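You operate a simulated robot arm through the tools that you are given. There is no shell and no other tool. Be economical: measure what you need, move in short steps, check, and stop when the job is done.

The job below is to be done with a simulated two-armed robot. You get a single attempt, and the scene is never put back.

## Task
Pick up the black canister from the shelf of the red cart with one hand, pass it to the other hand and put it on the shelf of the steel table. Set down upright: black canister.

The check looks at the end state, three seconds after you hand in, the way a careful person would. Anything else that was tipped, shoved, dropped, spilled or broken makes it a failure.

## Robot
Two 7-joint arms with two-finger parallel grippers on one trunk, on a base that drives. Base frame: it is fixed to the floor where the robot stands at the start and does not move with it; the origin is under the middle of the robot, x ahead of it, y to its left, z up. Lengths are in m, angles in rad, forces in N, time in s.
The left shoulder is at the start at [0.061, 0.196, 0.729], the right one opposite. With the tool pointing down near the work surface each hand reaches from about 0.24 to 0.7 m from the robot's upright axis, wherever it stands, measured 20 degrees to its own side. Places, roughly: shelf of the steel table [-2.1, 0, 0.4]. Payload 1.57 kg a hand.
The TCP of each hand is the grasp point between the finger pads, 0.03 m short of the fingertips. In the tool frame z runs along the fingers and y along their closing line. Largest opening 0.11 m; finger width 0.024, thickness 0.012; the body of the gripper, 0.048 by 0.112 m, starts 0.078 m behind the TCP.
Orientation is told as [roll, pitch, yaw] about the base's x, y, z axes, in that order, counted from this pose: with the fingers straight down and closing along the base's y, the tool's x points along the base's -x, its y along +y and its z along -z.

## Interface
- The arms move only by the tool send_rows. It takes "left_plan", "right_plan" or both (then of equal length, played together; a hand with none holds still); each is a list that holds one entry, the list of rows, each a list of 7 numbers: the opening, from 0 (shut) to 1 (fully open), then the shift along the tool's x, y, z in m, then the turn, a rotation vector about the tool's x, y, z in rad. In form: [[[hand, tx, ty, tz, wx, wy, wz], ...]]. A call has 1 to 8 rows; each row is the pose to reach, as a shift and turn from the pose commanded when the call began, along the tool's axes at that moment. Rows are played at 5 a second. More than 0.05 m and 0.15 rad between two rows, or a gripper value outside its range, and nothing of the call is played. Where a pose cannot be reached the arm comes as near as it can. A force on the tool above 40 N (or 10 N above the force at the start of the call, whichever is more), or a blocked arm, ends the call early, and 0.2 s more pass. Each finger travels about 0.072 m/s and halts on what it meets, pressing with about 43 N; the grip force reading is that of the motor and also rises with nothing between the fingers. The clock runs only during rows and for 0.2 s after the last one: add rows that repeat a pose to give the fingers time. The reply holds the time, the measured pose of the TCP, the force on the tool along the base axes, the opening and the grip force, in the units named above and with some noise, with the torque about the TCP (base axes, N m) and any sound that the robot's microphone picked up.
- Cameras (640 x 400 px; columns grow to the right, rows downward): "scene" is now at [0.1132, -0.0191, 1.3175]; the picture's right is [-0.21, -0.98, -0.00], its down [-0.71, 0.15, -0.69] and it looks along [0.67, -0.14, -0.73] (base axes); focal length 254 px, centre (320, 200). "left" rides on the left gripper at [0.07, -0.016, -0.141] in its tool frame; the picture's right is [0.23, 0.97, 0.00], its down [-0.85, 0.20, -0.48] and it looks along [-0.47, 0.11, 0.88] (tool axes); focal length 222 px, centre (320, 200). "right" rides on the right gripper at [0.07, 0.016, -0.141] in its tool frame; the picture's right is [-0.23, 0.97, 0.00], its down [-0.86, -0.20, -0.48] and it looks along [-0.47, -0.11, 0.88] (tool axes); focal length 222 px, centre (320, 200). There is no depth. A picture from a camera that has moved, and an enlarged one, comes with that camera's place and axes in the base frame and with its lens.
- camera(camera): a new picture of that camera. The clock stands still meanwhile.
- raise_lower(by): slides the trunk up (or, below 0, down) by that many m; the arms and the scene camera ride with it, the base frame stays. It gives what a move gives, with no picture.
- drive_base(legs): drives the robot by 1 to 6 legs, each [ahead, left, turn to the left] in m, m and rad, along the robot's own axes; the way and the turn of a leg run together, so that a leg with both is an arc; at most 1.5 m and 3.142 rad a leg. The arms and the cameras ride along, it lands a little off, and it stops where it bumps. It gives what a move gives.
- turn_head(pan, tilt): turns the head with the scene camera to pan (to the left, within 1.501 rad either way) and tilt (down, from -0.506 to 1.204), counted from straight ahead of the robot. It gives what a move gives.
- inspect(camera, box): a new picture of the part [left, top, right, bottom] of that camera's present view, enlarged. The clock stands still meanwhile.
- hand_in(): hands the job in; it is judged then, once.

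Go step by step. Nothing tells you exact positions but the pictures and the camera data: compare them with the known pose of the tool, close in by small moves and look again before you grip or let go. The budget is 120 turns and 92 pictures, counting those below and the enlarged ones. Unless the task says otherwise, let go and move clear before handing in, and close with one line.

The tools are called after ">>>" as name(argument=value, ...) on one line, values as JSON. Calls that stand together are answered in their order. send_rows: Moves the arms, as the interface text tells. Its arguments: {"type":"object","properties":{"left_plan":{"type":"array"},"right_plan":{"type":"array"}},"required":[]} The other tools are called the same way: raise_lower (by) slides the trunk up or down; drive_base (legs) drives the base; turn_head (pan, tilt) turns the head that bears the scene camera; camera (camera) takes a picture; inspect (camera, box) takes an enlarged picture of a part of a camera's view; hand_in () hands the job in.

At the start:

```text
time: 0.0
left_tool_pos: [0.4492, 0.0269, 0.9986]
left_ee_rot: [0.001, 0.002, 0.0]
left_wrist_force: [-0.7, 0.3, -0.3]
left_moment: [-0.02, 0.02, -0.02]
left_grip_width: 0.1098
left_gripper_force: 0.0
right_tool_pos: [0.3956, -0.3361, 0.6483]
right_ee_rot: [0.001, -0.001, 0.0]
right_wrist_force: [0.3, -0.5, 0.3]
right_moment: [0.01, -0.01, -0.01]
right_grip_width: 0.1098
right_gripper_force: 0.1
trunk travel left (down, up): [-0.325, 0.665]
robot x, y, heading: [-0.0019, -0.0001, -0.003]
head pan, tilt: [-0.209, 0.813]
```

scene: 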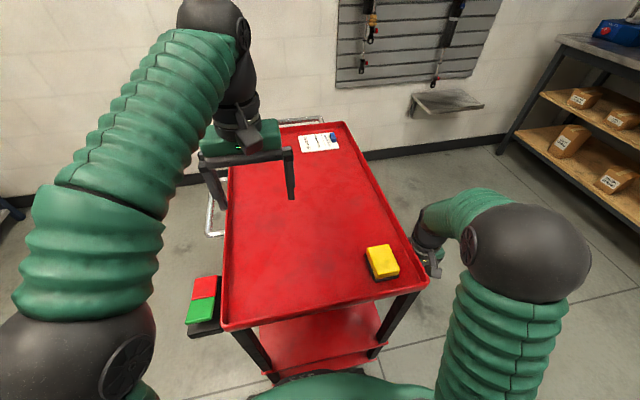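
right: 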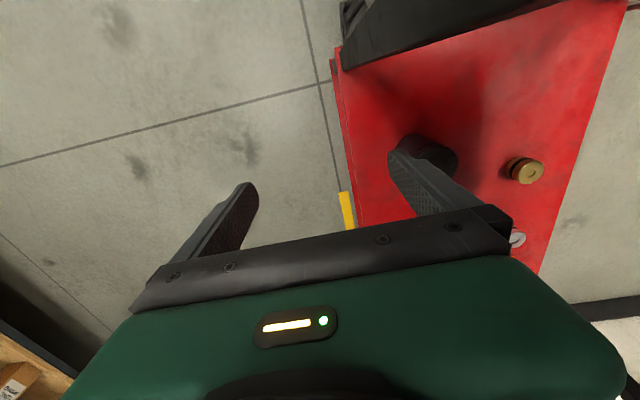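
left: 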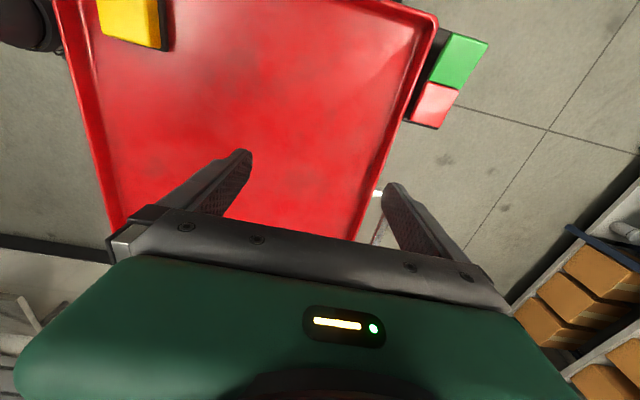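

I see the red cart straight ahead. The black canister seems to stand on its lower shelf, seen under the tray by the right hand. I'll back away to get a clear view of that shelf.

>>> drive_base(legs=[[-0.7, 0, 0]])

>>> raise_lower(by=-0.3)

>>> turn_head(pan=0.0, tilt=0.4)

>>> camera(camera="scene")

```text
time: 1.2
left_tool_pos: [0.3939, 0.0267, 1.0009]
left_ee_rot: [-0.002, -0.001, 0.0]
left_wrist_force: [0.2, 1.2, 0.0]
left_moment: [0.0, -0.02, 0.0]
left_grip_width: 0.1102
left_gripper_force: 0.0
right_tool_pos: [0.3498, -0.3376, 0.65]
right_ee_rot: [-0.005, -0.026, -0.012]
right_wrist_force: [18.9, -0.4, -9.9]
right_moment: [-0.4, 2.21, -1.06]
right_grip_width: 0.1099
right_gripper_force: 0.1
trunk travel left (down, up): [-0.325, 0.665]
robot x, y, heading: [-0.0558, -0.0023, 0.006]
head pan, tilt: [-0.209, 0.813]
stopped in leg 1: the force on the tool passed its limit at 85 N (the readings are from after the stop); the commanded pose is now the measured one
```

```text
time: 1.8
left_tool_pos: [0.3905, 0.0273, 0.9896]
left_ee_rot: [0.0, -0.003, 0.002]
left_wrist_force: [0.1, 0.2, -1.2]
left_moment: [0.05, -0.01, 0.01]
left_grip_width: 0.11
left_gripper_force: 0.0
right_tool_pos: [0.3506, -0.3373, 0.6427]
right_ee_rot: [-0.007, -0.034, -0.013]
right_wrist_force: [13.9, 3.2, -8.1]
right_moment: [-0.88, 1.55, -0.9]
right_grip_width: 0.1101
right_gripper_force: 0.1
trunk travel left (down, up): [-0.314, 0.676]
robot x, y, heading: [-0.0542, 0.0001, 0.006]
head pan, tilt: [-0.209, 0.813]
stopped: the force on the tool passed its limit at 42 N (the readings are from after the stop); the commanded pose is now the measured one
```

```text
time: 2.7
left_tool_pos: [0.3921, 0.0284, 0.9908]
left_ee_rot: [-0.001, -0.003, 0.0]
left_wrist_force: [-0.4, -0.2, -0.5]
left_moment: [-0.02, -0.01, -0.02]
left_grip_width: 0.1102
left_gripper_force: 0.0
right_tool_pos: [0.349, -0.3376, 0.6422]
right_ee_rot: [-0.006, -0.032, -0.01]
right_wrist_force: [19.2, 5.2, -9.4]
right_moment: [-1.13, 2.16, -1.16]
right_grip_width: 0.1101
right_gripper_force: 0.1
trunk travel left (down, up): [-0.314, 0.676]
robot x, y, heading: [-0.051, -0.0018, 0.002]
head pan, tilt: [0.0, 0.4]
```

```text
88 pictures are left
camera scene: at [0.0783, -0.0016, 1.3416], right [0.0, -1.0, 0.0], down [-0.4, 0.0, -0.92], along [0.92, 0.0, -0.4], focal length 254 px, centre (320, 200)
```

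scene: 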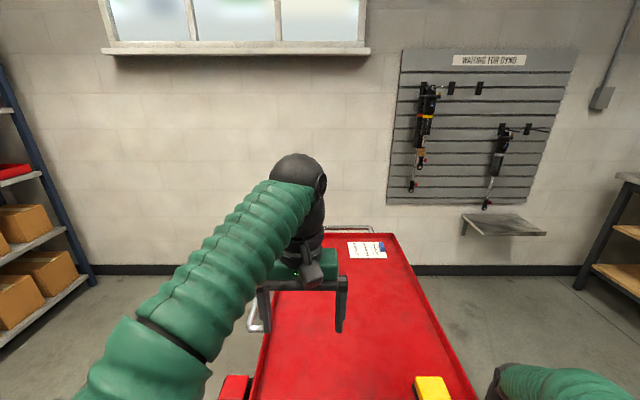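

The right gripper has caught on something, probably a cart leg. I'll ease forward a little to free it, then look.

>>> drive_base(legs=[[0.05, 0, 0]])

>>> turn_head(pan=-0.5, tilt=1.1)

>>> camera(camera="scene")

>>> camera(camera="right")

```text
time: 3.6
left_tool_pos: [0.4425, 0.029, 0.9897]
left_ee_rot: [-0.002, -0.001, 0.001]
left_wrist_force: [0.8, -0.2, -0.6]
left_moment: [0.02, 0.04, -0.02]
left_grip_width: 0.1101
left_gripper_force: 0.1
right_tool_pos: [0.4, -0.337, 0.6407]
right_ee_rot: [-0.006, -0.03, -0.011]
right_wrist_force: [0.9, 0.1, -0.2]
right_moment: [0.01, 0.03, 0.01]
right_grip_width: 0.1099
right_gripper_force: 0.1
trunk travel left (down, up): [-0.314, 0.676]
robot x, y, heading: [-0.0006, 0.0009, 0.002]
head pan, tilt: [0.0, 0.4]
```

```text
time: 4.7
left_tool_pos: [0.4403, 0.0284, 0.9908]
left_ee_rot: [0.0, -0.004, 0.001]
left_wrist_force: [0.1, -0.2, 1.1]
left_moment: [0.02, 0.01, -0.01]
left_grip_width: 0.11
left_gripper_force: 0.0
right_tool_pos: [0.3982, -0.3377, 0.6434]
right_ee_rot: [-0.008, -0.034, -0.011]
right_wrist_force: [0.5, 0.9, 0.7]
right_moment: [0.02, 0.01, 0.02]
right_grip_width: 0.11
right_gripper_force: 0.1
trunk travel left (down, up): [-0.314, 0.676]
robot x, y, heading: [-0.0059, 0.0021, 0.0]
head pan, tilt: [-0.499, 1.1]
```

```text
87 pictures are left
camera scene: at [0.0866, -0.0322, 1.2854], right [-0.48, -0.88, 0.0], down [-0.78, 0.42, -0.45], along [0.4, -0.22, -0.89], focal length 254 px, centre (320, 200)
```

scene: 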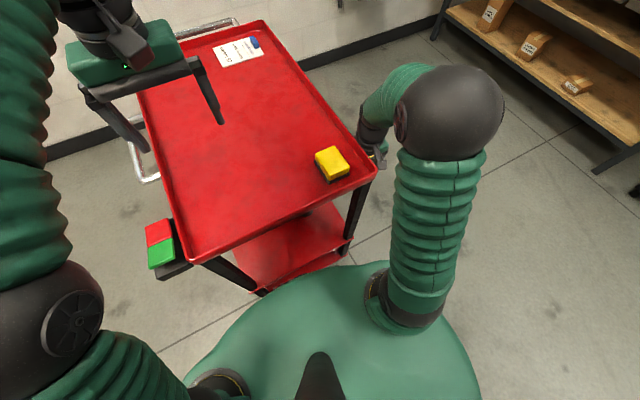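

```text
86 pictures are left
camera right: at [0.3234, -0.3192, 0.782], right [0.24, 0.97, 0.0], down [0.84, -0.2, 0.51], along [0.49, -0.12, -0.86], focal length 222 px, centre (320, 200)
```

right: 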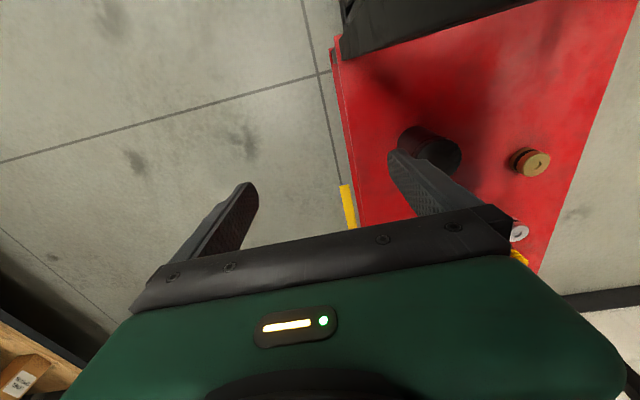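

The cart stayed put; the hand's left finger was behind the cart's right leg. I'll move the right hand 0.15 m to the right, then back off.

>>> send_rows(right_plan=[[[1, 0, -0.04, 0, 0, 0, 0], [1, 0, -0.08, 0, 0, 0, 0], [1, 0, -0.12, 0, 0, 0, 0], [1, 0, -0.16, 0, 0, 0, 0], [1, 0, -0.16, 0, 0, 0, 0]]])

>>> drive_base(legs=[[-0.35, 0, 0]])

>>> drive_base(legs=[[-0.35, 0, 0]])

>>> raise_lower(by=-0.3)

>>> turn_head(pan=-0.0, tilt=0.5)

>>> camera(camera="scene")

```text
time: 5.9
left_tool_pos: [0.4396, 0.0306, 0.9916]
left_ee_rot: [0.001, -0.004, 0.003]
left_wrist_force: [-1.0, 0.6, -0.3]
left_moment: [-0.02, 0.03, 0.0]
left_grip_width: 0.1101
left_gripper_force: 0.0
right_tool_pos: [0.3997, -0.4978, 0.6438]
right_ee_rot: [-0.007, -0.032, -0.012]
right_wrist_force: [-0.1, 0.7, 0.2]
right_moment: [0.01, 0.02, 0.0]
right_grip_width: 0.1099
right_gripper_force: 0.0
trunk travel left (down, up): [-0.314, 0.676]
robot x, y, heading: [-0.0037, 0.0035, -0.0]
head pan, tilt: [-0.499, 1.1]
```

```text
time: 8.1
left_tool_pos: [0.0853, 0.0274, 0.991]
left_ee_rot: [0.0, -0.008, -0.001]
left_wrist_force: [-0.5, -0.9, 0.8]
left_moment: [0.0, 0.03, 0.04]
left_grip_width: 0.1098
left_gripper_force: 0.0
right_tool_pos: [0.0453, -0.5, 0.6433]
right_ee_rot: [-0.008, -0.035, -0.012]
right_wrist_force: [0.5, -0.3, -0.3]
right_moment: [0.0, 0.0, 0.01]
right_grip_width: 0.1099
right_gripper_force: 0.1
trunk travel left (down, up): [-0.314, 0.676]
robot x, y, heading: [-0.3591, -0.0015, -0.002]
head pan, tilt: [-0.499, 1.1]
```

```text
time: 10.4
left_tool_pos: [-0.2703, 0.0271, 0.9922]
left_ee_rot: [0.0, -0.009, -0.005]
left_wrist_force: [0.4, 0.1, 0.2]
left_moment: [-0.01, -0.02, 0.01]
left_grip_width: 0.1101
left_gripper_force: 0.0
right_tool_pos: [-0.3133, -0.5002, 0.6445]
right_ee_rot: [-0.008, -0.035, -0.019]
right_wrist_force: [0.2, -0.7, -0.2]
right_moment: [0.02, -0.03, 0.02]
right_grip_width: 0.1099
right_gripper_force: 0.1
trunk travel left (down, up): [-0.314, 0.676]
robot x, y, heading: [-0.7175, 0.0009, -0.005]
head pan, tilt: [-0.499, 1.1]
```

```text
time: 13.4
left_tool_pos: [-0.2707, 0.0272, 0.6924]
left_ee_rot: [-0.001, -0.008, -0.005]
left_wrist_force: [0.8, 0.7, -0.2]
left_moment: [0.01, 0.02, 0.01]
left_grip_width: 0.1103
left_gripper_force: 0.2
right_tool_pos: [-0.3131, -0.4998, 0.3452]
right_ee_rot: [-0.006, -0.037, -0.016]
right_wrist_force: [-0.4, -0.4, -0.2]
right_moment: [0.03, 0.03, -0.03]
right_grip_width: 0.1098
right_gripper_force: 0.0
trunk travel left (down, up): [-0.014, 0.976]
robot x, y, heading: [-0.7151, 0.0005, -0.007]
head pan, tilt: [-0.499, 1.1]
```

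```text
time: 14.4
left_tool_pos: [-0.2724, 0.0263, 0.6921]
left_ee_rot: [-0.002, -0.008, -0.006]
left_wrist_force: [-0.4, 0.3, -0.1]
left_moment: [0.04, 0.02, 0.0]
left_grip_width: 0.1099
left_gripper_force: 0.1
right_tool_pos: [-0.3124, -0.4989, 0.344]
right_ee_rot: [-0.009, -0.037, -0.016]
right_wrist_force: [1.0, -0.1, 0.1]
right_moment: [0.0, -0.03, 0.0]
right_grip_width: 0.11
right_gripper_force: 0.1
trunk travel left (down, up): [-0.014, 0.976]
robot x, y, heading: [-0.7104, 0.0064, -0.005]
head pan, tilt: [0.0, 0.499]
```

```text
85 pictures are left
camera scene: at [-0.5866, -0.0021, 1.033], right [-0.01, -1.0, 0.0], down [-0.48, 0.0, -0.88], along [0.88, 0.0, -0.48], focal length 254 px, centre (320, 200)
```

scene: 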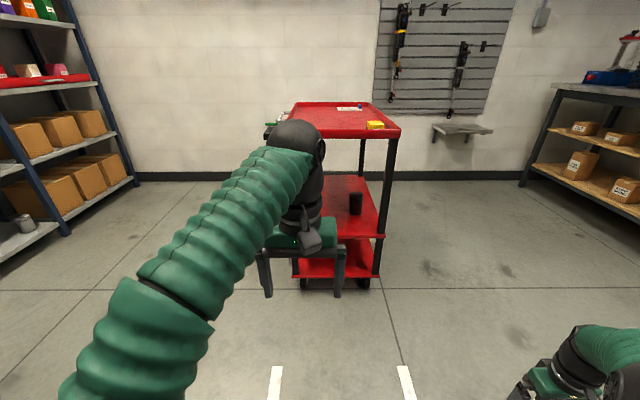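

The canister stands on the cart's middle shelf. I'll swing the left arm aside and zoom in.

>>> send_rows(left_plan=[[[1, 0, 0.05, 0, 0, 0, 0], [1, 0, 0.1, 0, 0, 0, 0], [1, 0, 0.15, 0, 0, 0, 0], [1, 0, 0.2, 0, 0, 0, 0], [1, 0, 0.25, 0, 0, 0, 0], [1, 0, 0.3, 0, 0, 0, 0], [1, 0, 0.3, 0, 0, 0, 0]]])

>>> inspect(camera="scene", box=[240, 80, 432, 200])

>>> inspect(camera="scene", box=[240, 170, 432, 290])

```text
time: 16.0
left_tool_pos: [-0.2714, 0.3241, 0.6909]
left_ee_rot: [-0.002, -0.006, -0.007]
left_wrist_force: [0.7, -0.3, -0.4]
left_moment: [0.01, 0.02, 0.01]
left_grip_width: 0.1103
left_gripper_force: 0.1
right_tool_pos: [-0.3139, -0.4993, 0.3442]
right_ee_rot: [-0.008, -0.036, -0.016]
right_wrist_force: [0.5, 0.5, -0.3]
right_moment: [-0.03, 0.0, -0.01]
right_grip_width: 0.1099
right_gripper_force: 0.1
trunk travel left (down, up): [-0.014, 0.976]
robot x, y, heading: [-0.7111, 0.0004, -0.0]
head pan, tilt: [0.0, 0.499]
```

```text
3.33 times, centred on (336, 140) of scene
camera zoom: at [-0.5867, -0.0014, 1.0331], right [-0.01, -1.0, 0.0], down [-0.48, 0.0, -0.88], along [0.88, 0.0, -0.48], focal length 845 px, centre (267, 400)
```

zoom: 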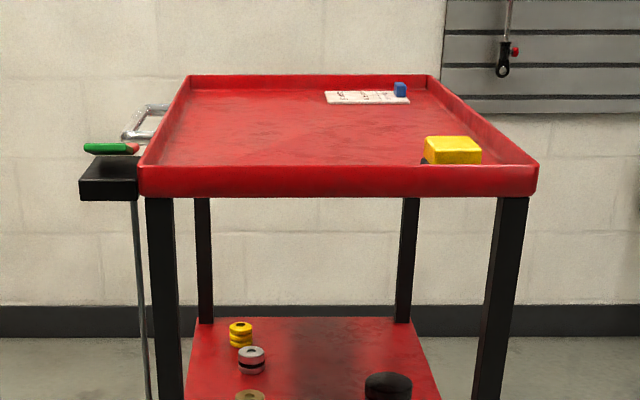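

```text
3.33 times, centred on (336, 230) of scene
camera zoom: at [-0.5867, -0.0014, 1.0331], right [-0.01, -1.0, 0.0], down [-0.48, 0.0, -0.88], along [0.88, 0.0, -0.48], focal length 845 px, centre (267, 100)
```

zoom: 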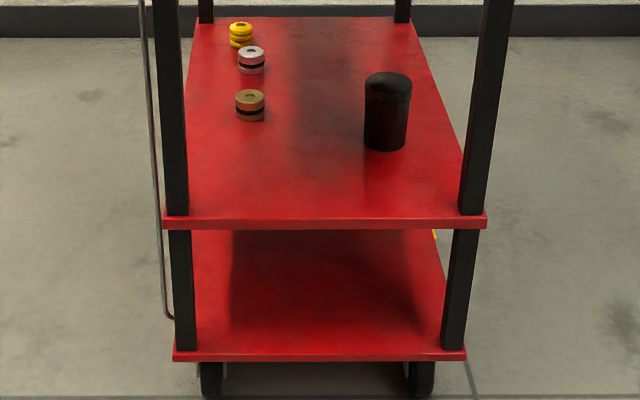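

The canister (about 65 mm wide, 88 mm high) stands near x 0.485, y -0.17, on a shelf about 0.38 high. I'll look at the steel table behind me before choosing the grips.

>>> drive_base(legs=[[0, 0, 1.8]])

>>> turn_head(pan=1.35, tilt=0.4)

>>> camera(camera="scene")

```text
time: 20.6
left_tool_pos: [-1.1035, 0.3829, 0.6915]
left_ee_rot: [-0.001, -0.008, 1.733]
left_wrist_force: [-0.2, 0.4, 0.9]
left_moment: [-0.02, 0.01, 0.01]
left_grip_width: 0.1096
left_gripper_force: 0.0
right_tool_pos: [-0.2838, 0.4776, 0.3437]
right_ee_rot: [-0.007, -0.036, 1.718]
right_wrist_force: [-0.1, 0.0, -0.2]
right_moment: [0.02, -0.01, -0.05]
right_grip_width: 0.1101
right_gripper_force: 0.0
trunk travel left (down, up): [-0.014, 0.976]
robot x, y, heading: [-0.7139, 0.0031, 1.732]
head pan, tilt: [0.0, 0.499]
```

```text
time: 22.1
left_tool_pos: [-1.1026, 0.3819, 0.6903]
left_ee_rot: [-0.001, -0.01, 1.731]
left_wrist_force: [0.0, 0.2, 0.6]
left_moment: [0.01, -0.01, 0.01]
left_grip_width: 0.11
left_gripper_force: 0.0
right_tool_pos: [-0.284, 0.4761, 0.3446]
right_ee_rot: [-0.006, -0.037, 1.72]
right_wrist_force: [-0.5, -0.5, 0.1]
right_moment: [0.06, -0.02, -0.01]
right_grip_width: 0.11
right_gripper_force: 0.1
trunk travel left (down, up): [-0.014, 0.976]
robot x, y, heading: [-0.7138, 0.0028, 1.729]
head pan, tilt: [1.349, 0.4]
```

```text
82 pictures are left
camera scene: at [-0.8066, 0.0376, 1.0424], right [0.06, 1.0, 0.0], down [0.39, -0.03, -0.92], along [-0.92, 0.06, -0.39], focal length 254 px, centre (320, 200)
```

scene: 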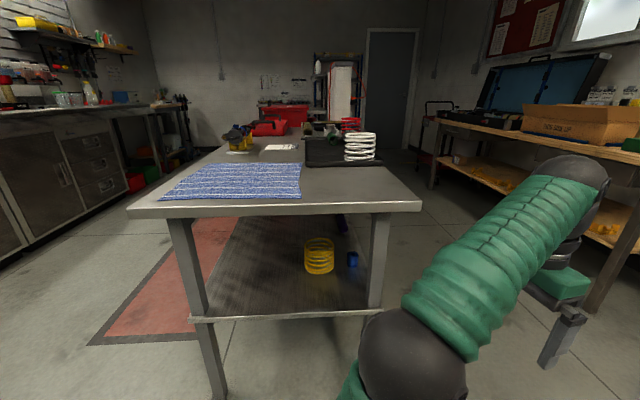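

>>> inspect(camera="scene", box=[120, 180, 440, 380])

```text
2.00 times, centred on (280, 280) of scene
camera zoom: at [-0.8066, 0.0376, 1.0424], right [0.06, 1.0, 0.0], down [0.39, -0.03, -0.92], along [-0.92, 0.06, -0.39], focal length 507 px, centre (400, 40)
```

zoom: 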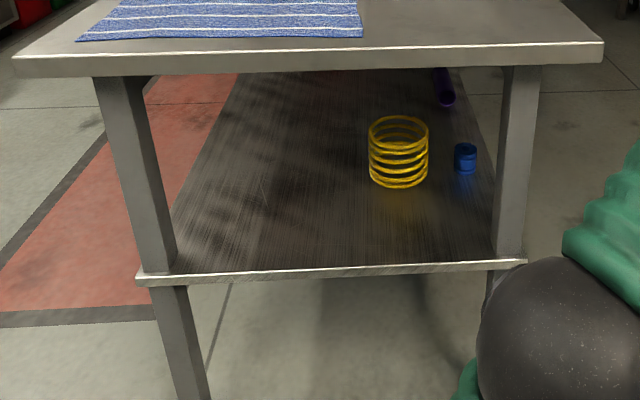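

The table's shelf is about 0.40 high with its near edge at x ≈ -1.41, and it is free around y ≈ -0.1. Plan: the right hand picks with fingers tilted about 30° below horizontal, I pass in the air, and the left hand places. Turning back towards the cart and tilting the right hand.

>>> drive_base(legs=[[0, 0, -2.08]])

>>> send_rows(right_plan=[[[1, 0, 0, -0.02, 0, -0.14, 0], [1, 0, 0, -0.04, 0, -0.28, 0], [1, 0, 0, -0.06, 0, -0.42, 0], [1, 0, 0, -0.08, 0, -0.56, 0], [1, 0, 0, -0.1, 0, -0.7, 0], [1, 0, 0, -0.12, 0, -0.84, 0], [1, 0, 0, -0.14, 0, -0.98, 0], [1, 0, 0, -0.14, 0, -1.02, 0]]])

>>> turn_head(pan=0.0, tilt=0.5)

>>> camera(camera="scene")

```text
time: 27.4
left_tool_pos: [-0.1953, 0.1739, 0.6902]
left_ee_rot: [-0.001, -0.007, -0.315]
left_wrist_force: [-0.9, 0.0, 0.8]
left_moment: [0.01, -0.01, 0.03]
left_grip_width: 0.1097
left_gripper_force: 0.0
right_tool_pos: [-0.4858, -0.5975, 0.3436]
right_ee_rot: [-0.005, -0.037, -0.327]
right_wrist_force: [-1.4, -0.8, -0.5]
right_moment: [-0.03, 0.01, 0.01]
right_grip_width: 0.1101
right_gripper_force: 0.1
trunk travel left (down, up): [-0.014, 0.976]
robot x, y, heading: [-0.7154, 0.0025, -0.315]
head pan, tilt: [1.349, 0.4]
```

```text
time: 29.2
left_tool_pos: [-0.1949, 0.175, 0.6917]
left_ee_rot: [0.0, -0.01, -0.316]
left_wrist_force: [-1.0, 0.1, 0.3]
left_moment: [0.01, 0.0, 0.0]
left_grip_width: 0.1101
left_gripper_force: 0.1
right_tool_pos: [-0.4904, -0.5921, 0.4852]
right_ee_rot: [-0.015, -1.061, -0.315]
right_wrist_force: [-0.1, -0.4, 0.3]
right_moment: [0.01, 0.03, 0.0]
right_grip_width: 0.1098
right_gripper_force: 0.1
trunk travel left (down, up): [-0.014, 0.976]
robot x, y, heading: [-0.7119, 0.0031, -0.32]
head pan, tilt: [1.349, 0.4]
```

```text
time: 30.7
left_tool_pos: [-0.1952, 0.1737, 0.6907]
left_ee_rot: [-0.003, -0.01, -0.316]
left_wrist_force: [0.4, -0.7, 0.5]
left_moment: [-0.04, 0.04, 0.01]
left_grip_width: 0.1101
left_gripper_force: 0.0
right_tool_pos: [-0.4894, -0.5939, 0.4858]
right_ee_rot: [-0.017, -1.059, -0.314]
right_wrist_force: [-0.3, 0.3, -0.1]
right_moment: [-0.01, 0.0, -0.01]
right_grip_width: 0.11
right_gripper_force: 0.0
trunk travel left (down, up): [-0.014, 0.976]
robot x, y, heading: [-0.7081, 0.0032, -0.318]
head pan, tilt: [0.0, 0.499]
```

```text
80 pictures are left
camera scene: at [-0.5934, -0.0382, 1.0331], right [-0.31, -0.95, 0.0], down [-0.46, 0.15, -0.88], along [0.83, -0.27, -0.48], focal length 254 px, centre (320, 200)
```

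scene: 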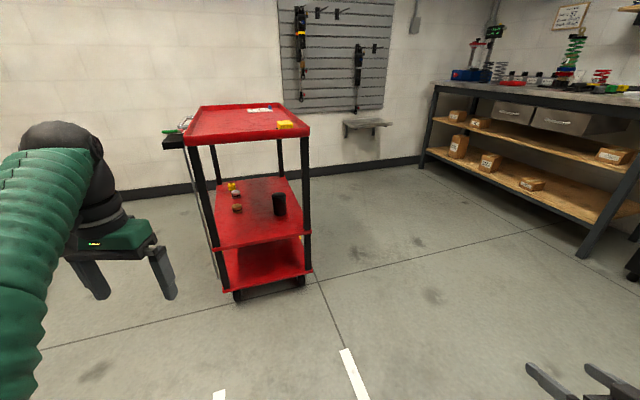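

The tilt worked. Now I'll bring the right hand in front of its shoulder and pull the left hand back and outward so that it stays clear of the cart.

>>> send_rows(right_plan=[[[1, -0.012, 0.038, 0.022, 0, 0, 0], [1, -0.024, 0.076, 0.044, 0, 0, 0], [1, -0.036, 0.114, 0.066, 0, 0, 0], [1, -0.049, 0.152, 0.087, 0, 0, 0], [1, -0.061, 0.19, 0.109, 0, 0, 0], [1, -0.073, 0.228, 0.13, 0, 0, 0], [1, -0.086, 0.264, 0.152, 0, 0, 0], [1, -0.098, 0.3, 0.174, 0, 0, 0]]], left_plan=[[[1, 0.02, 0.015, 0, 0, 0, 0], [1, 0.04, 0.03, 0, 0, 0, 0], [1, 0.06, 0.045, 0, 0, 0, 0], [1, 0.08, 0.06, 0, 0, 0, 0], [1, 0.1, 0.075, 0, 0, 0, 0], [1, 0.12, 0.09, 0, 0, 0, 0], [1, 0.14, 0.105, 0, 0, 0, 0], [1, 0.15, 0.12, 0, 0, 0, 0]]])

>>> camera(camera="scene")

>>> camera(camera="right")

```text
time: 32.5
left_tool_pos: [-0.2973, 0.3391, 0.6874]
left_ee_rot: [-0.004, -0.008, -0.315]
left_wrist_force: [0.5, 1.2, -1.1]
left_moment: [-0.15, 0.03, 0.02]
left_grip_width: 0.1101
left_gripper_force: 0.1
right_tool_pos: [-0.2118, -0.3911, 0.4797]
right_ee_rot: [-0.031, -1.054, -0.336]
right_wrist_force: [-2.6, -8.6, 9.8]
right_moment: [0.73, 0.54, 0.79]
right_grip_width: 0.1102
right_gripper_force: 0.0
trunk travel left (down, up): [-0.014, 0.976]
robot x, y, heading: [-0.7118, 0.0056, -0.315]
head pan, tilt: [0.0, 0.499]
```

```text
79 pictures are left
camera scene: at [-0.5924, -0.0349, 1.0328], right [-0.31, -0.95, 0.0], down [-0.46, 0.15, -0.88], along [0.83, -0.27, -0.48], focal length 254 px, centre (320, 200)
```

scene: 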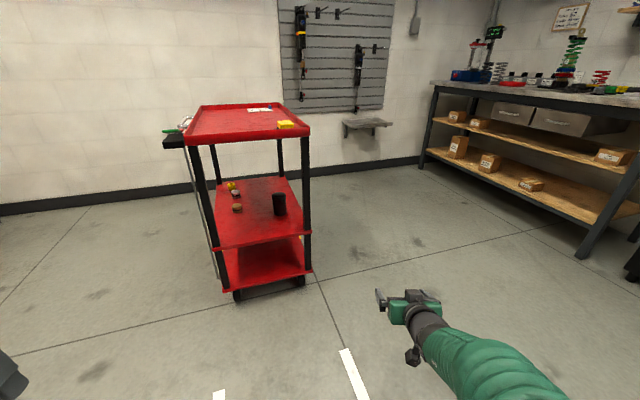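

```text
78 pictures are left
camera right: at [-0.3529, -0.3203, 0.4896], right [0.45, 0.87, 0.18], down [-0.06, -0.17, 0.98], along [0.89, -0.46, -0.03], focal length 222 px, centre (320, 200)
```

right: 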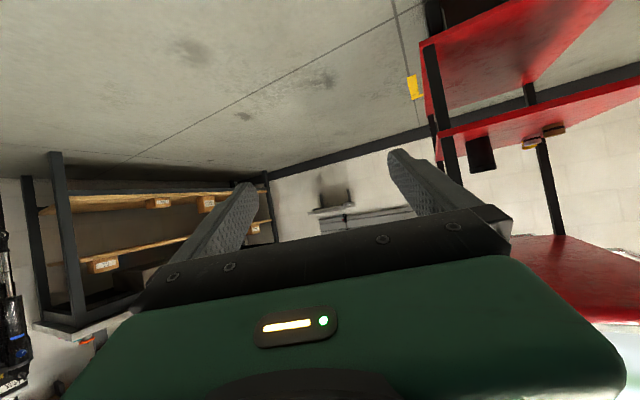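

The right hand reports a small standing force, so I'll back it off 3 cm and see whether the force goes.

>>> send_rows(right_plan=[[[1, 0, -0.03, 0, 0, 0, 0], [1, 0, -0.03, 0, 0, 0, 0], [1, 0, -0.03, 0, 0, 0, 0]]])

```text
time: 33.3
left_tool_pos: [-0.2985, 0.3376, 0.6894]
left_ee_rot: [-0.003, -0.01, -0.315]
left_wrist_force: [-0.5, 0.0, 0.0]
left_moment: [0.0, 0.0, -0.01]
left_grip_width: 0.1098
left_gripper_force: 0.0
right_tool_pos: [-0.2127, -0.4042, 0.4867]
right_ee_rot: [-0.009, -1.064, -0.322]
right_wrist_force: [-0.5, 0.8, -0.1]
right_moment: [0.01, 0.01, 0.0]
right_grip_width: 0.1102
right_gripper_force: 0.1
trunk travel left (down, up): [-0.014, 0.976]
robot x, y, heading: [-0.7118, 0.0028, -0.316]
head pan, tilt: [0.0, 0.499]
```

That freed it: going further left is blocked at this low trunk setting, and the present pose is good enough. I'll drive to a staging spot with the hand 25 cm short of the canister, along a line that clears the leg.

>>> drive_base(legs=[[0, 0.438, 0], [0.341, 0, 0]])

>>> camera(camera="scene")

>>> camera(camera="right")

```text
time: 37.8
left_tool_pos: [0.1555, 0.6487, 0.689]
left_ee_rot: [-0.003, -0.009, -0.314]
left_wrist_force: [0.1, 0.7, -0.6]
left_moment: [0.02, 0.02, 0.03]
left_grip_width: 0.11
left_gripper_force: 0.1
right_tool_pos: [0.2403, -0.0958, 0.485]
right_ee_rot: [-0.013, -1.062, -0.32]
right_wrist_force: [0.1, -0.7, 0.2]
right_moment: [0.03, 0.02, 0.04]
right_grip_width: 0.11
right_gripper_force: 0.0
trunk travel left (down, up): [-0.014, 0.976]
robot x, y, heading: [-0.2585, 0.3111, -0.313]
head pan, tilt: [0.0, 0.499]
```

```text
77 pictures are left
camera scene: at [-0.1385, 0.2734, 1.0331], right [-0.31, -0.95, 0.0], down [-0.46, 0.15, -0.88], along [0.83, -0.27, -0.48], focal length 254 px, centre (320, 200)
```

scene: 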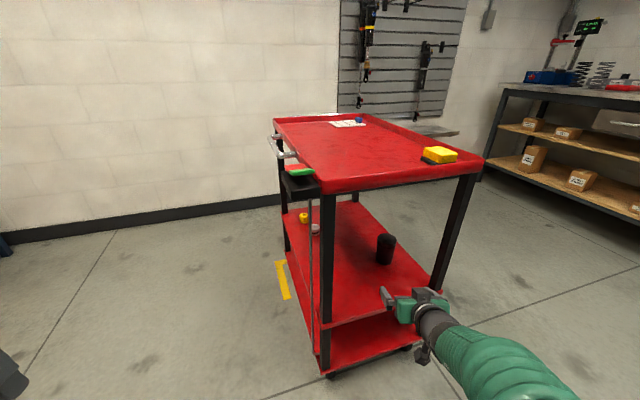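

```text
76 pictures are left
camera right: at [0.0968, -0.0284, 0.4929], right [0.42, 0.89, 0.19], down [-0.06, -0.18, 0.98], along [0.9, -0.43, -0.02], focal length 222 px, centre (320, 200)
```

right: 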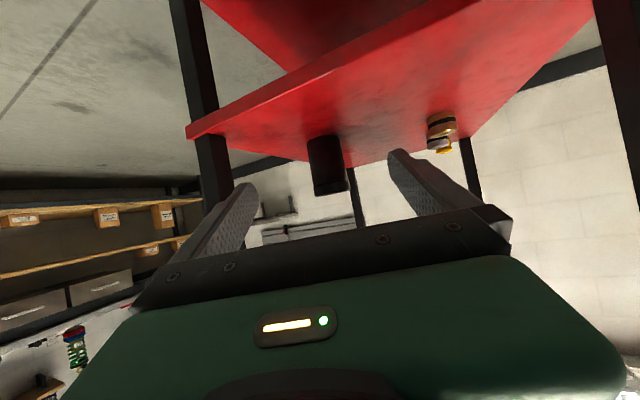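

Two views place the canister at about (0.48, -0.184), with its base at 0.38 and top at 0.47. I'll lower the hand to 0.45, shift 8 mm right, and advance 15 cm.

>>> send_rows(right_plan=[[[1, 0.016, -0.004, 0.009, 0, 0, 0], [1, 0.032, -0.008, 0.018, 0, 0, 0], [1, 0.032, -0.008, 0.018, 0, 0, 0]]])

>>> drive_base(legs=[[0.15, 0, 0]])

>>> camera(camera="scene")

>>> camera(camera="right")

```text
time: 38.5
left_tool_pos: [0.1554, 0.6479, 0.6897]
left_ee_rot: [-0.005, -0.011, -0.314]
left_wrist_force: [0.3, 0.1, 0.2]
left_moment: [0.0, -0.03, -0.01]
left_grip_width: 0.1098
left_gripper_force: 0.0
right_tool_pos: [0.2378, -0.1168, 0.5168]
right_ee_rot: [0.249, -1.185, -0.585]
right_wrist_force: [-0.4, 0.4, 0.0]
right_moment: [-0.03, -0.01, -0.01]
right_grip_width: 0.1098
right_gripper_force: 0.1
trunk travel left (down, up): [-0.014, 0.976]
robot x, y, heading: [-0.2571, 0.3134, -0.314]
head pan, tilt: [0.0, 0.499]
stopped in row 3 (right hand): the arm was blocked; the commanded pose is now the measured one
```

```text
time: 39.8
left_tool_pos: [0.2943, 0.6018, 0.6896]
left_ee_rot: [-0.003, -0.009, -0.318]
left_wrist_force: [0.6, 0.7, -0.5]
left_moment: [0.01, -0.03, 0.01]
left_grip_width: 0.1099
left_gripper_force: 0.0
right_tool_pos: [0.3754, -0.1606, 0.5177]
right_ee_rot: [0.25, -1.185, -0.585]
right_wrist_force: [0.1, -0.9, -0.6]
right_moment: [-0.03, -0.01, 0.0]
right_grip_width: 0.1099
right_gripper_force: 0.1
trunk travel left (down, up): [-0.014, 0.976]
robot x, y, heading: [-0.1172, 0.2647, -0.32]
head pan, tilt: [0.0, 0.499]
```

```text
75 pictures are left
camera scene: at [0.0006, 0.2274, 1.0334], right [-0.31, -0.95, 0.0], down [-0.46, 0.15, -0.88], along [0.83, -0.27, -0.48], focal length 254 px, centre (320, 200)
```

scene: 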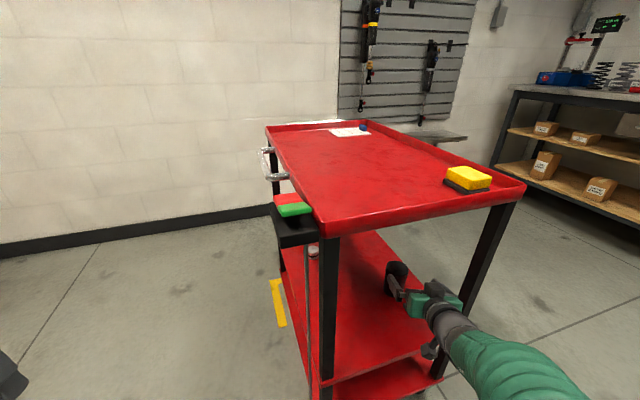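

```text
74 pictures are left
camera right: at [0.2343, -0.0895, 0.5061], right [0.41, 0.86, 0.3], down [-0.22, -0.23, 0.95], along [0.89, -0.45, 0.1], focal length 222 px, centre (320, 200)
```

right: 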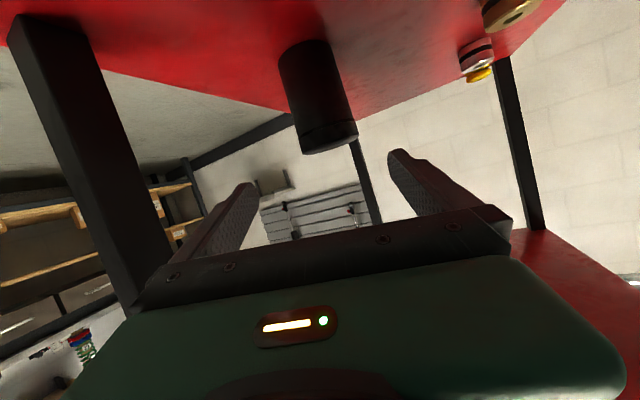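

The arm was blocked while lowering (most likely its elbow at this low trunk), which twisted the hand, but nothing was touched. I'll back out, raise the trunk so the elbow gets room, then straighten the hand.

>>> drive_base(legs=[[-0.22, 0, 0]])

>>> raise_lower(by=0.2)

>>> send_rows(right_plan=[[[1, 0, 0, 0, 0.003, 0.074, -0.05], [1, 0, 0, 0, 0.005, 0.147, -0.1], [1, 0, 0, 0, 0.005, 0.147, -0.1]]])

>>> camera(camera="scene")

```text
time: 41.5
left_tool_pos: [0.0916, 0.6668, 0.6903]
left_ee_rot: [-0.003, -0.01, -0.317]
left_wrist_force: [0.3, -0.3, 0.4]
left_moment: [0.0, 0.03, 0.0]
left_grip_width: 0.1102
left_gripper_force: 0.1
right_tool_pos: [0.1715, -0.0949, 0.5194]
right_ee_rot: [0.256, -1.186, -0.595]
right_wrist_force: [0.2, -0.3, 0.6]
right_moment: [-0.04, 0.01, 0.01]
right_grip_width: 0.11
right_gripper_force: 0.1
trunk travel left (down, up): [-0.014, 0.976]
robot x, y, heading: [-0.3198, 0.3336, -0.317]
head pan, tilt: [0.0, 0.499]
```

```text
time: 43.7
left_tool_pos: [0.0921, 0.6682, 0.8903]
left_ee_rot: [-0.004, -0.01, -0.316]
left_wrist_force: [-0.1, 0.1, 0.5]
left_moment: [0.02, -0.03, 0.02]
left_grip_width: 0.1099
left_gripper_force: 0.1
right_tool_pos: [0.1721, -0.0956, 0.7178]
right_ee_rot: [0.254, -1.185, -0.593]
right_wrist_force: [0.2, 0.4, 0.3]
right_moment: [-0.01, 0.01, -0.02]
right_grip_width: 0.1098
right_gripper_force: 0.0
trunk travel left (down, up): [-0.214, 0.776]
robot x, y, heading: [-0.3218, 0.3341, -0.318]
head pan, tilt: [0.0, 0.499]
```

```text
time: 44.5
left_tool_pos: [0.0934, 0.6683, 0.8909]
left_ee_rot: [-0.004, -0.011, -0.319]
left_wrist_force: [-0.7, -0.4, 0.4]
left_moment: [-0.03, -0.02, -0.01]
left_grip_width: 0.1099
left_gripper_force: 0.0
right_tool_pos: [0.1715, -0.0949, 0.7197]
right_ee_rot: [0.005, -1.051, -0.319]
right_wrist_force: [0.5, 0.0, -0.9]
right_moment: [0.03, 0.02, 0.02]
right_grip_width: 0.1101
right_gripper_force: 0.0
trunk travel left (down, up): [-0.214, 0.776]
robot x, y, heading: [-0.3204, 0.3281, -0.322]
head pan, tilt: [0.0, 0.499]
```

```text
73 pictures are left
camera scene: at [-0.2021, 0.2942, 1.2332], right [-0.31, -0.95, 0.0], down [-0.46, 0.15, -0.88], along [0.83, -0.28, -0.48], focal length 254 px, centre (320, 200)
```

scene: 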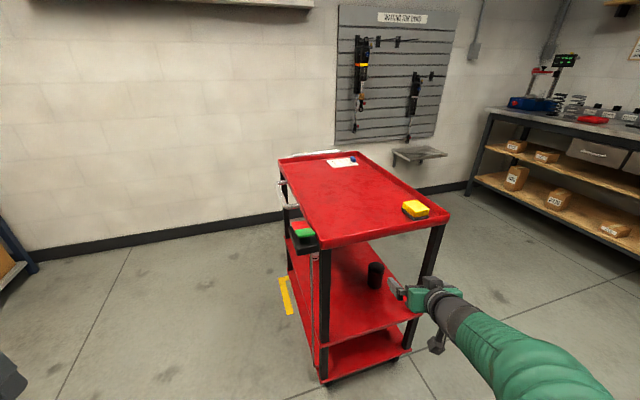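

The hand is straight again. Next I'll lower it to canister height.

>>> send_rows(right_plan=[[[1, 0.039, 0, 0.022, 0, 0, 0], [1, 0.078, 0, 0.044, 0, 0, 0], [1, 0.116, 0, 0.066, 0, 0, 0], [1, 0.155, 0, 0.089, 0, 0, 0], [1, 0.194, 0, 0.111, 0, 0, 0], [1, 0.233, 0, 0.133, 0, 0, 0], [1, 0.233, 0, 0.133, 0, 0, 0]]])

>>> camera(camera="scene")

>>> camera(camera="right")

```text
time: 45.5
left_tool_pos: [0.0933, 0.6679, 0.8901]
left_ee_rot: [-0.004, -0.01, -0.317]
left_wrist_force: [-0.8, -0.1, 0.5]
left_moment: [0.02, -0.01, 0.01]
left_grip_width: 0.1101
left_gripper_force: 0.1
right_tool_pos: [0.187, -0.1009, 0.6418]
right_ee_rot: [0.409, -1.203, -0.722]
right_wrist_force: [-0.1, -0.2, -0.2]
right_moment: [-0.02, 0.03, -0.02]
right_grip_width: 0.11
right_gripper_force: 0.1
trunk travel left (down, up): [-0.214, 0.776]
robot x, y, heading: [-0.3199, 0.3372, -0.317]
head pan, tilt: [0.0, 0.499]
stopped in row 4 (right hand): the arm was blocked; the commanded pose is now the measured one
```

```text
72 pictures are left
camera scene: at [-0.2016, 0.2938, 1.2322], right [-0.31, -0.95, 0.0], down [-0.46, 0.15, -0.88], along [0.83, -0.28, -0.48], focal length 254 px, centre (320, 200)
```

scene: 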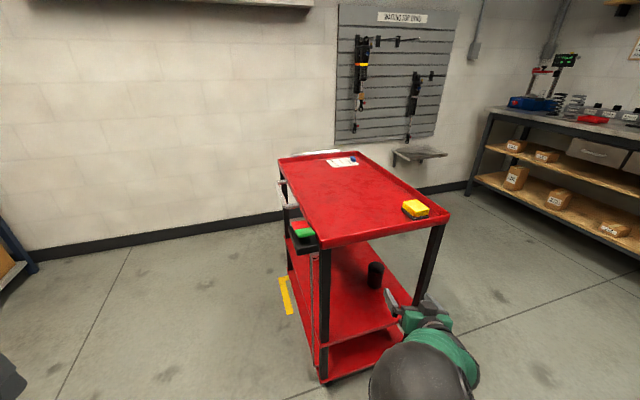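

```text
71 pictures are left
camera right: at [0.0453, -0.0314, 0.6257], right [0.38, 0.86, 0.35], down [-0.27, -0.26, 0.93], along [0.89, -0.45, 0.13], focal length 222 px, centre (320, 200)
```

right: 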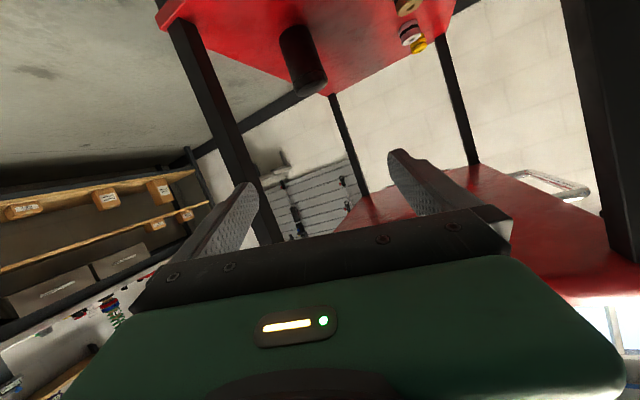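

The limit looks like the wrist bend, not a collision, so I'll use a steeper tilt (about 45°), which still fits under the tray. Re-straightening to that.

>>> send_rows(right_plan=[[[1, 0, 0, 0, 0.016, 0.108, -0.034], [1, 0, 0, 0, 0.032, 0.216, -0.069], [1, 0, 0, 0, 0.047, 0.325, -0.103], [1, 0, 0, 0, 0.063, 0.433, -0.138], [1, 0, 0, 0, 0.063, 0.433, -0.138]]])

```text
time: 46.7
left_tool_pos: [0.0917, 0.6674, 0.8903]
left_ee_rot: [-0.004, -0.013, -0.318]
left_wrist_force: [0.8, -0.2, -1.0]
left_moment: [0.03, 0.01, -0.05]
left_grip_width: 0.1101
left_gripper_force: 0.1
right_tool_pos: [0.1878, -0.093, 0.6407]
right_ee_rot: [-0.012, -0.795, -0.296]
right_wrist_force: [0.0, -0.2, 0.4]
right_moment: [0.01, 0.0, 0.0]
right_grip_width: 0.1102
right_gripper_force: 0.0
trunk travel left (down, up): [-0.214, 0.776]
robot x, y, heading: [-0.3235, 0.3335, -0.321]
head pan, tilt: [0.0, 0.499]
```

>>> send_rows(right_plan=[[[1, 0.026, 0, 0.026, 0, 0, 0], [1, 0.053, 0, 0.052, 0, 0, 0], [1, 0.079, 0, 0.078, 0, 0, 0], [1, 0.106, 0, 0.104, 0, 0, 0], [1, 0.132, 0, 0.13, 0, 0, 0], [1, 0.132, 0, 0.13, 0, 0, 0]]])

>>> camera(camera="scene")

>>> camera(camera="right")

```text
time: 48.1
left_tool_pos: [0.0925, 0.6684, 0.8908]
left_ee_rot: [-0.004, -0.012, -0.318]
left_wrist_force: [0.2, 0.7, 0.5]
left_moment: [0.0, -0.02, 0.02]
left_grip_width: 0.11
left_gripper_force: 0.1
right_tool_pos: [0.1909, -0.099, 0.4566]
right_ee_rot: [-0.014, -0.798, -0.3]
right_wrist_force: [0.0, -0.2, 0.4]
right_moment: [-0.02, 0.04, -0.01]
right_grip_width: 0.11
right_gripper_force: 0.1
trunk travel left (down, up): [-0.214, 0.776]
robot x, y, heading: [-0.3222, 0.3348, -0.318]
head pan, tilt: [0.0, 0.499]
```

```text
70 pictures are left
camera scene: at [-0.2017, 0.2943, 1.2337], right [-0.31, -0.95, 0.0], down [-0.46, 0.15, -0.88], along [0.83, -0.28, -0.48], focal length 254 px, centre (320, 200)
```

scene: 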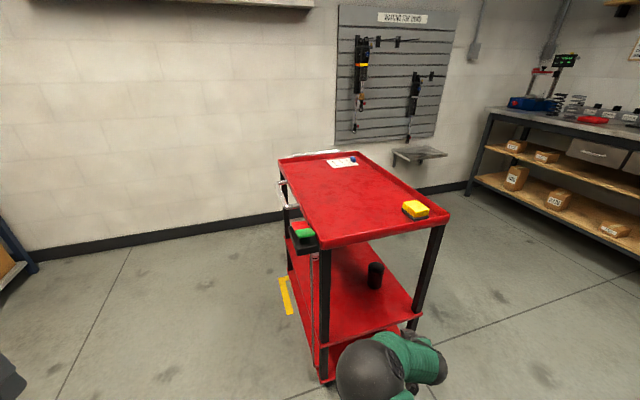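

```text
69 pictures are left
camera right: at [0.0523, -0.0374, 0.506], right [0.45, 0.88, 0.15], down [0.19, -0.26, 0.95], along [0.87, -0.4, -0.28], focal length 222 px, centre (320, 200)
```

right: 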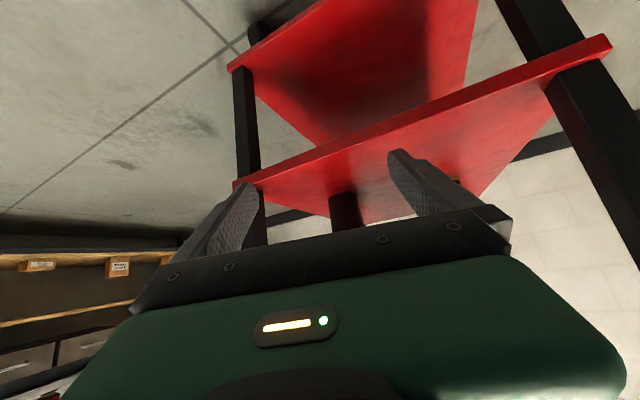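

>>> turn_head(pan=-0.3, tilt=0.95)

>>> camera(camera="scene")

```text
time: 49.0
left_tool_pos: [0.092, 0.6686, 0.8902]
left_ee_rot: [-0.003, -0.012, -0.318]
left_wrist_force: [0.4, 0.3, 0.5]
left_moment: [0.01, 0.0, 0.0]
left_grip_width: 0.1101
left_gripper_force: 0.1
right_tool_pos: [0.1903, -0.0992, 0.4552]
right_ee_rot: [-0.014, -0.796, -0.299]
right_wrist_force: [0.2, 0.0, -0.4]
right_moment: [0.0, 0.01, -0.03]
right_grip_width: 0.1101
right_gripper_force: 0.2
trunk travel left (down, up): [-0.214, 0.776]
robot x, y, heading: [-0.321, 0.3329, -0.324]
head pan, tilt: [-0.3, 0.949]
```

```text
68 pictures are left
camera scene: at [-0.2288, 0.2806, 1.1955], right [-0.58, -0.81, 0.0], down [-0.66, 0.47, -0.58], along [0.47, -0.34, -0.81], focal length 254 px, centre (320, 200)
```

scene: 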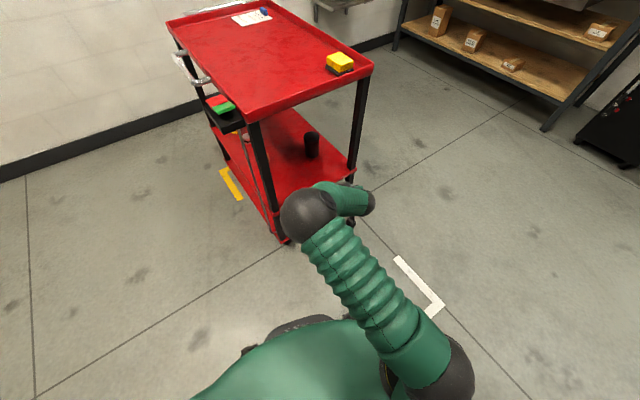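

The elbow has folded forward and left. I'll back up and extend the arm further forward so it straightens and stays under tray height.

>>> drive_base(legs=[[-0.2, 0, 0]])

>>> send_rows(right_plan=[[[1, -0.021, 0, 0.021, 0, 0, 0], [1, -0.042, 0, 0.042, 0, 0, 0], [1, -0.063, 0, 0.063, 0, 0, 0], [1, -0.084, 0, 0.084, 0, 0, 0], [1, -0.105, 0, 0.105, 0, 0, 0], [1, -0.126, 0, 0.126, 0, 0, 0], [1, -0.126, 0, 0.126, 0, 0, 0]]])

>>> camera(camera="scene")

```text
time: 50.6
left_tool_pos: [-0.0994, 0.7299, 0.8909]
left_ee_rot: [-0.003, -0.014, -0.324]
left_wrist_force: [1.4, 1.0, 0.0]
left_moment: [0.0, 0.0, -0.01]
left_grip_width: 0.1098
left_gripper_force: 0.1
right_tool_pos: [-0.0049, -0.0383, 0.4561]
right_ee_rot: [-0.015, -0.797, -0.304]
right_wrist_force: [-0.6, -0.2, 0.1]
right_moment: [-0.01, 0.03, 0.0]
right_grip_width: 0.1097
right_gripper_force: 0.1
trunk travel left (down, up): [-0.214, 0.776]
robot x, y, heading: [-0.5155, 0.3988, -0.328]
head pan, tilt: [-0.3, 0.949]
```

```text
time: 52.2
left_tool_pos: [-0.0997, 0.7304, 0.8902]
left_ee_rot: [-0.004, -0.013, -0.325]
left_wrist_force: [1.1, 0.6, 0.4]
left_moment: [-0.03, -0.02, 0.01]
left_grip_width: 0.1102
left_gripper_force: 0.0
right_tool_pos: [0.1637, -0.0925, 0.459]
right_ee_rot: [-0.016, -0.795, -0.304]
right_wrist_force: [1.2, 0.4, 0.3]
right_moment: [0.01, 0.03, 0.0]
right_grip_width: 0.1099
right_gripper_force: 0.0
trunk travel left (down, up): [-0.214, 0.776]
robot x, y, heading: [-0.5154, 0.3984, -0.324]
head pan, tilt: [-0.3, 0.949]
```

```text
67 pictures are left
camera scene: at [-0.4214, 0.3438, 1.1956], right [-0.58, -0.81, 0.0], down [-0.66, 0.48, -0.58], along [0.47, -0.34, -0.81], focal length 254 px, centre (320, 200)
```

scene: 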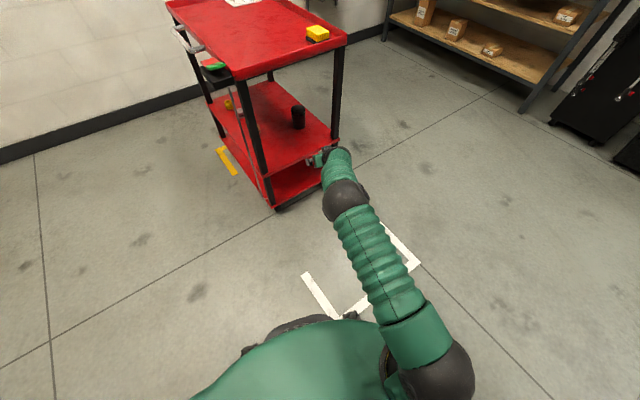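

The arm is now straight and low. I'll advance 20 cm along the heading and check the alignment.

>>> drive_base(legs=[[0.2, 0.01, 0]])

>>> camera(camera="scene")

>>> camera(camera="right")

```text
time: 53.8
left_tool_pos: [0.0972, 0.6735, 0.8908]
left_ee_rot: [-0.004, -0.012, -0.326]
left_wrist_force: [0.6, -0.5, -0.4]
left_moment: [0.03, 0.03, 0.02]
left_grip_width: 0.1101
left_gripper_force: 0.1
right_tool_pos: [0.359, -0.149, 0.4566]
right_ee_rot: [-0.013, -0.793, -0.307]
right_wrist_force: [-0.5, 0.2, 0.4]
right_moment: [-0.02, -0.01, -0.03]
right_grip_width: 0.11
right_gripper_force: 0.1
trunk travel left (down, up): [-0.214, 0.776]
robot x, y, heading: [-0.3131, 0.3391, -0.322]
head pan, tilt: [-0.3, 0.949]
```

```text
66 pictures are left
camera scene: at [-0.224, 0.2875, 1.1954], right [-0.59, -0.81, 0.0], down [-0.66, 0.48, -0.58], along [0.47, -0.34, -0.81], focal length 254 px, centre (320, 200)
```

scene: 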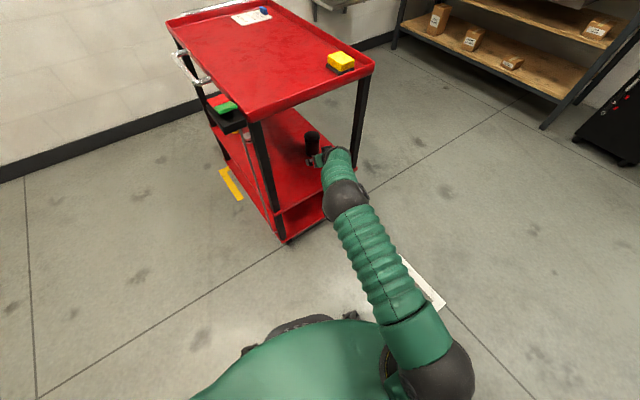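

```text
65 pictures are left
camera right: at [0.2217, -0.0863, 0.5061], right [0.45, 0.88, 0.15], down [0.19, -0.26, 0.95], along [0.87, -0.4, -0.28], focal length 222 px, centre (320, 200)
```

right: 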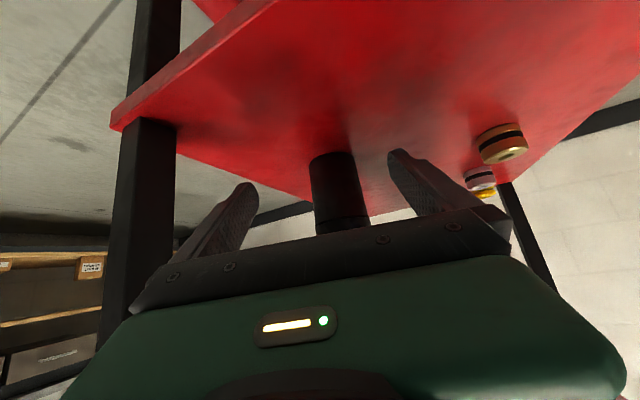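

Canister at about (0.48, -0.18), nearly centred between the fingers. I'll advance the last 12 cm with a slight left shift, then look.

>>> drive_base(legs=[[0.116, 0.007, 0]])

>>> camera(camera="right")

>>> inspect(camera="scene", box=[240, 80, 400, 180])

```text
time: 55.0
left_tool_pos: [0.2101, 0.6411, 0.8906]
left_ee_rot: [-0.003, -0.012, -0.328]
left_wrist_force: [0.6, -0.5, 0.2]
left_moment: [-0.02, 0.01, 0.01]
left_grip_width: 0.11
left_gripper_force: 0.1
right_tool_pos: [0.468, -0.1818, 0.4568]
right_ee_rot: [-0.013, -0.794, -0.308]
right_wrist_force: [0.2, 0.2, 0.0]
right_moment: [-0.02, -0.04, 0.03]
right_grip_width: 0.11
right_gripper_force: 0.1
trunk travel left (down, up): [-0.214, 0.776]
robot x, y, heading: [-0.2065, 0.3102, -0.33]
head pan, tilt: [-0.3, 0.949]
```

```text
64 pictures are left
camera right: at [0.3305, -0.1189, 0.5065], right [0.46, 0.88, 0.15], down [0.19, -0.26, 0.95], along [0.87, -0.41, -0.28], focal length 222 px, centre (320, 200)
```

right: 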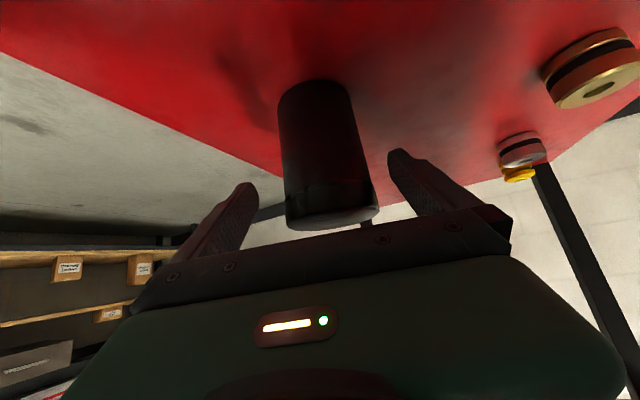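

```text
4.00 times, centred on (320, 130) of scene
camera zoom: at [-0.1131, 0.2566, 1.1954], right [-0.59, -0.81, 0.0], down [-0.66, 0.48, -0.58], along [0.47, -0.34, -0.81], focal length 1014 px, centre (320, 480)
```

zoom: 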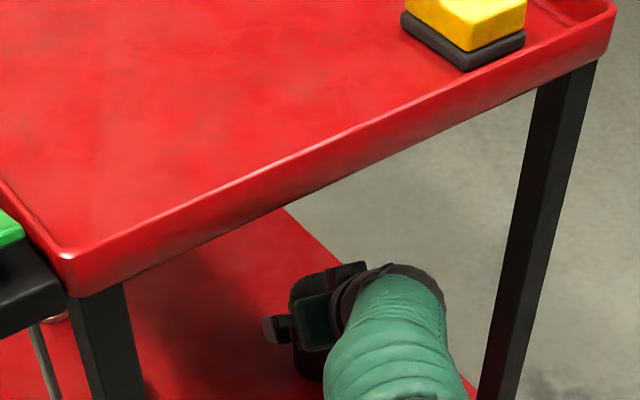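

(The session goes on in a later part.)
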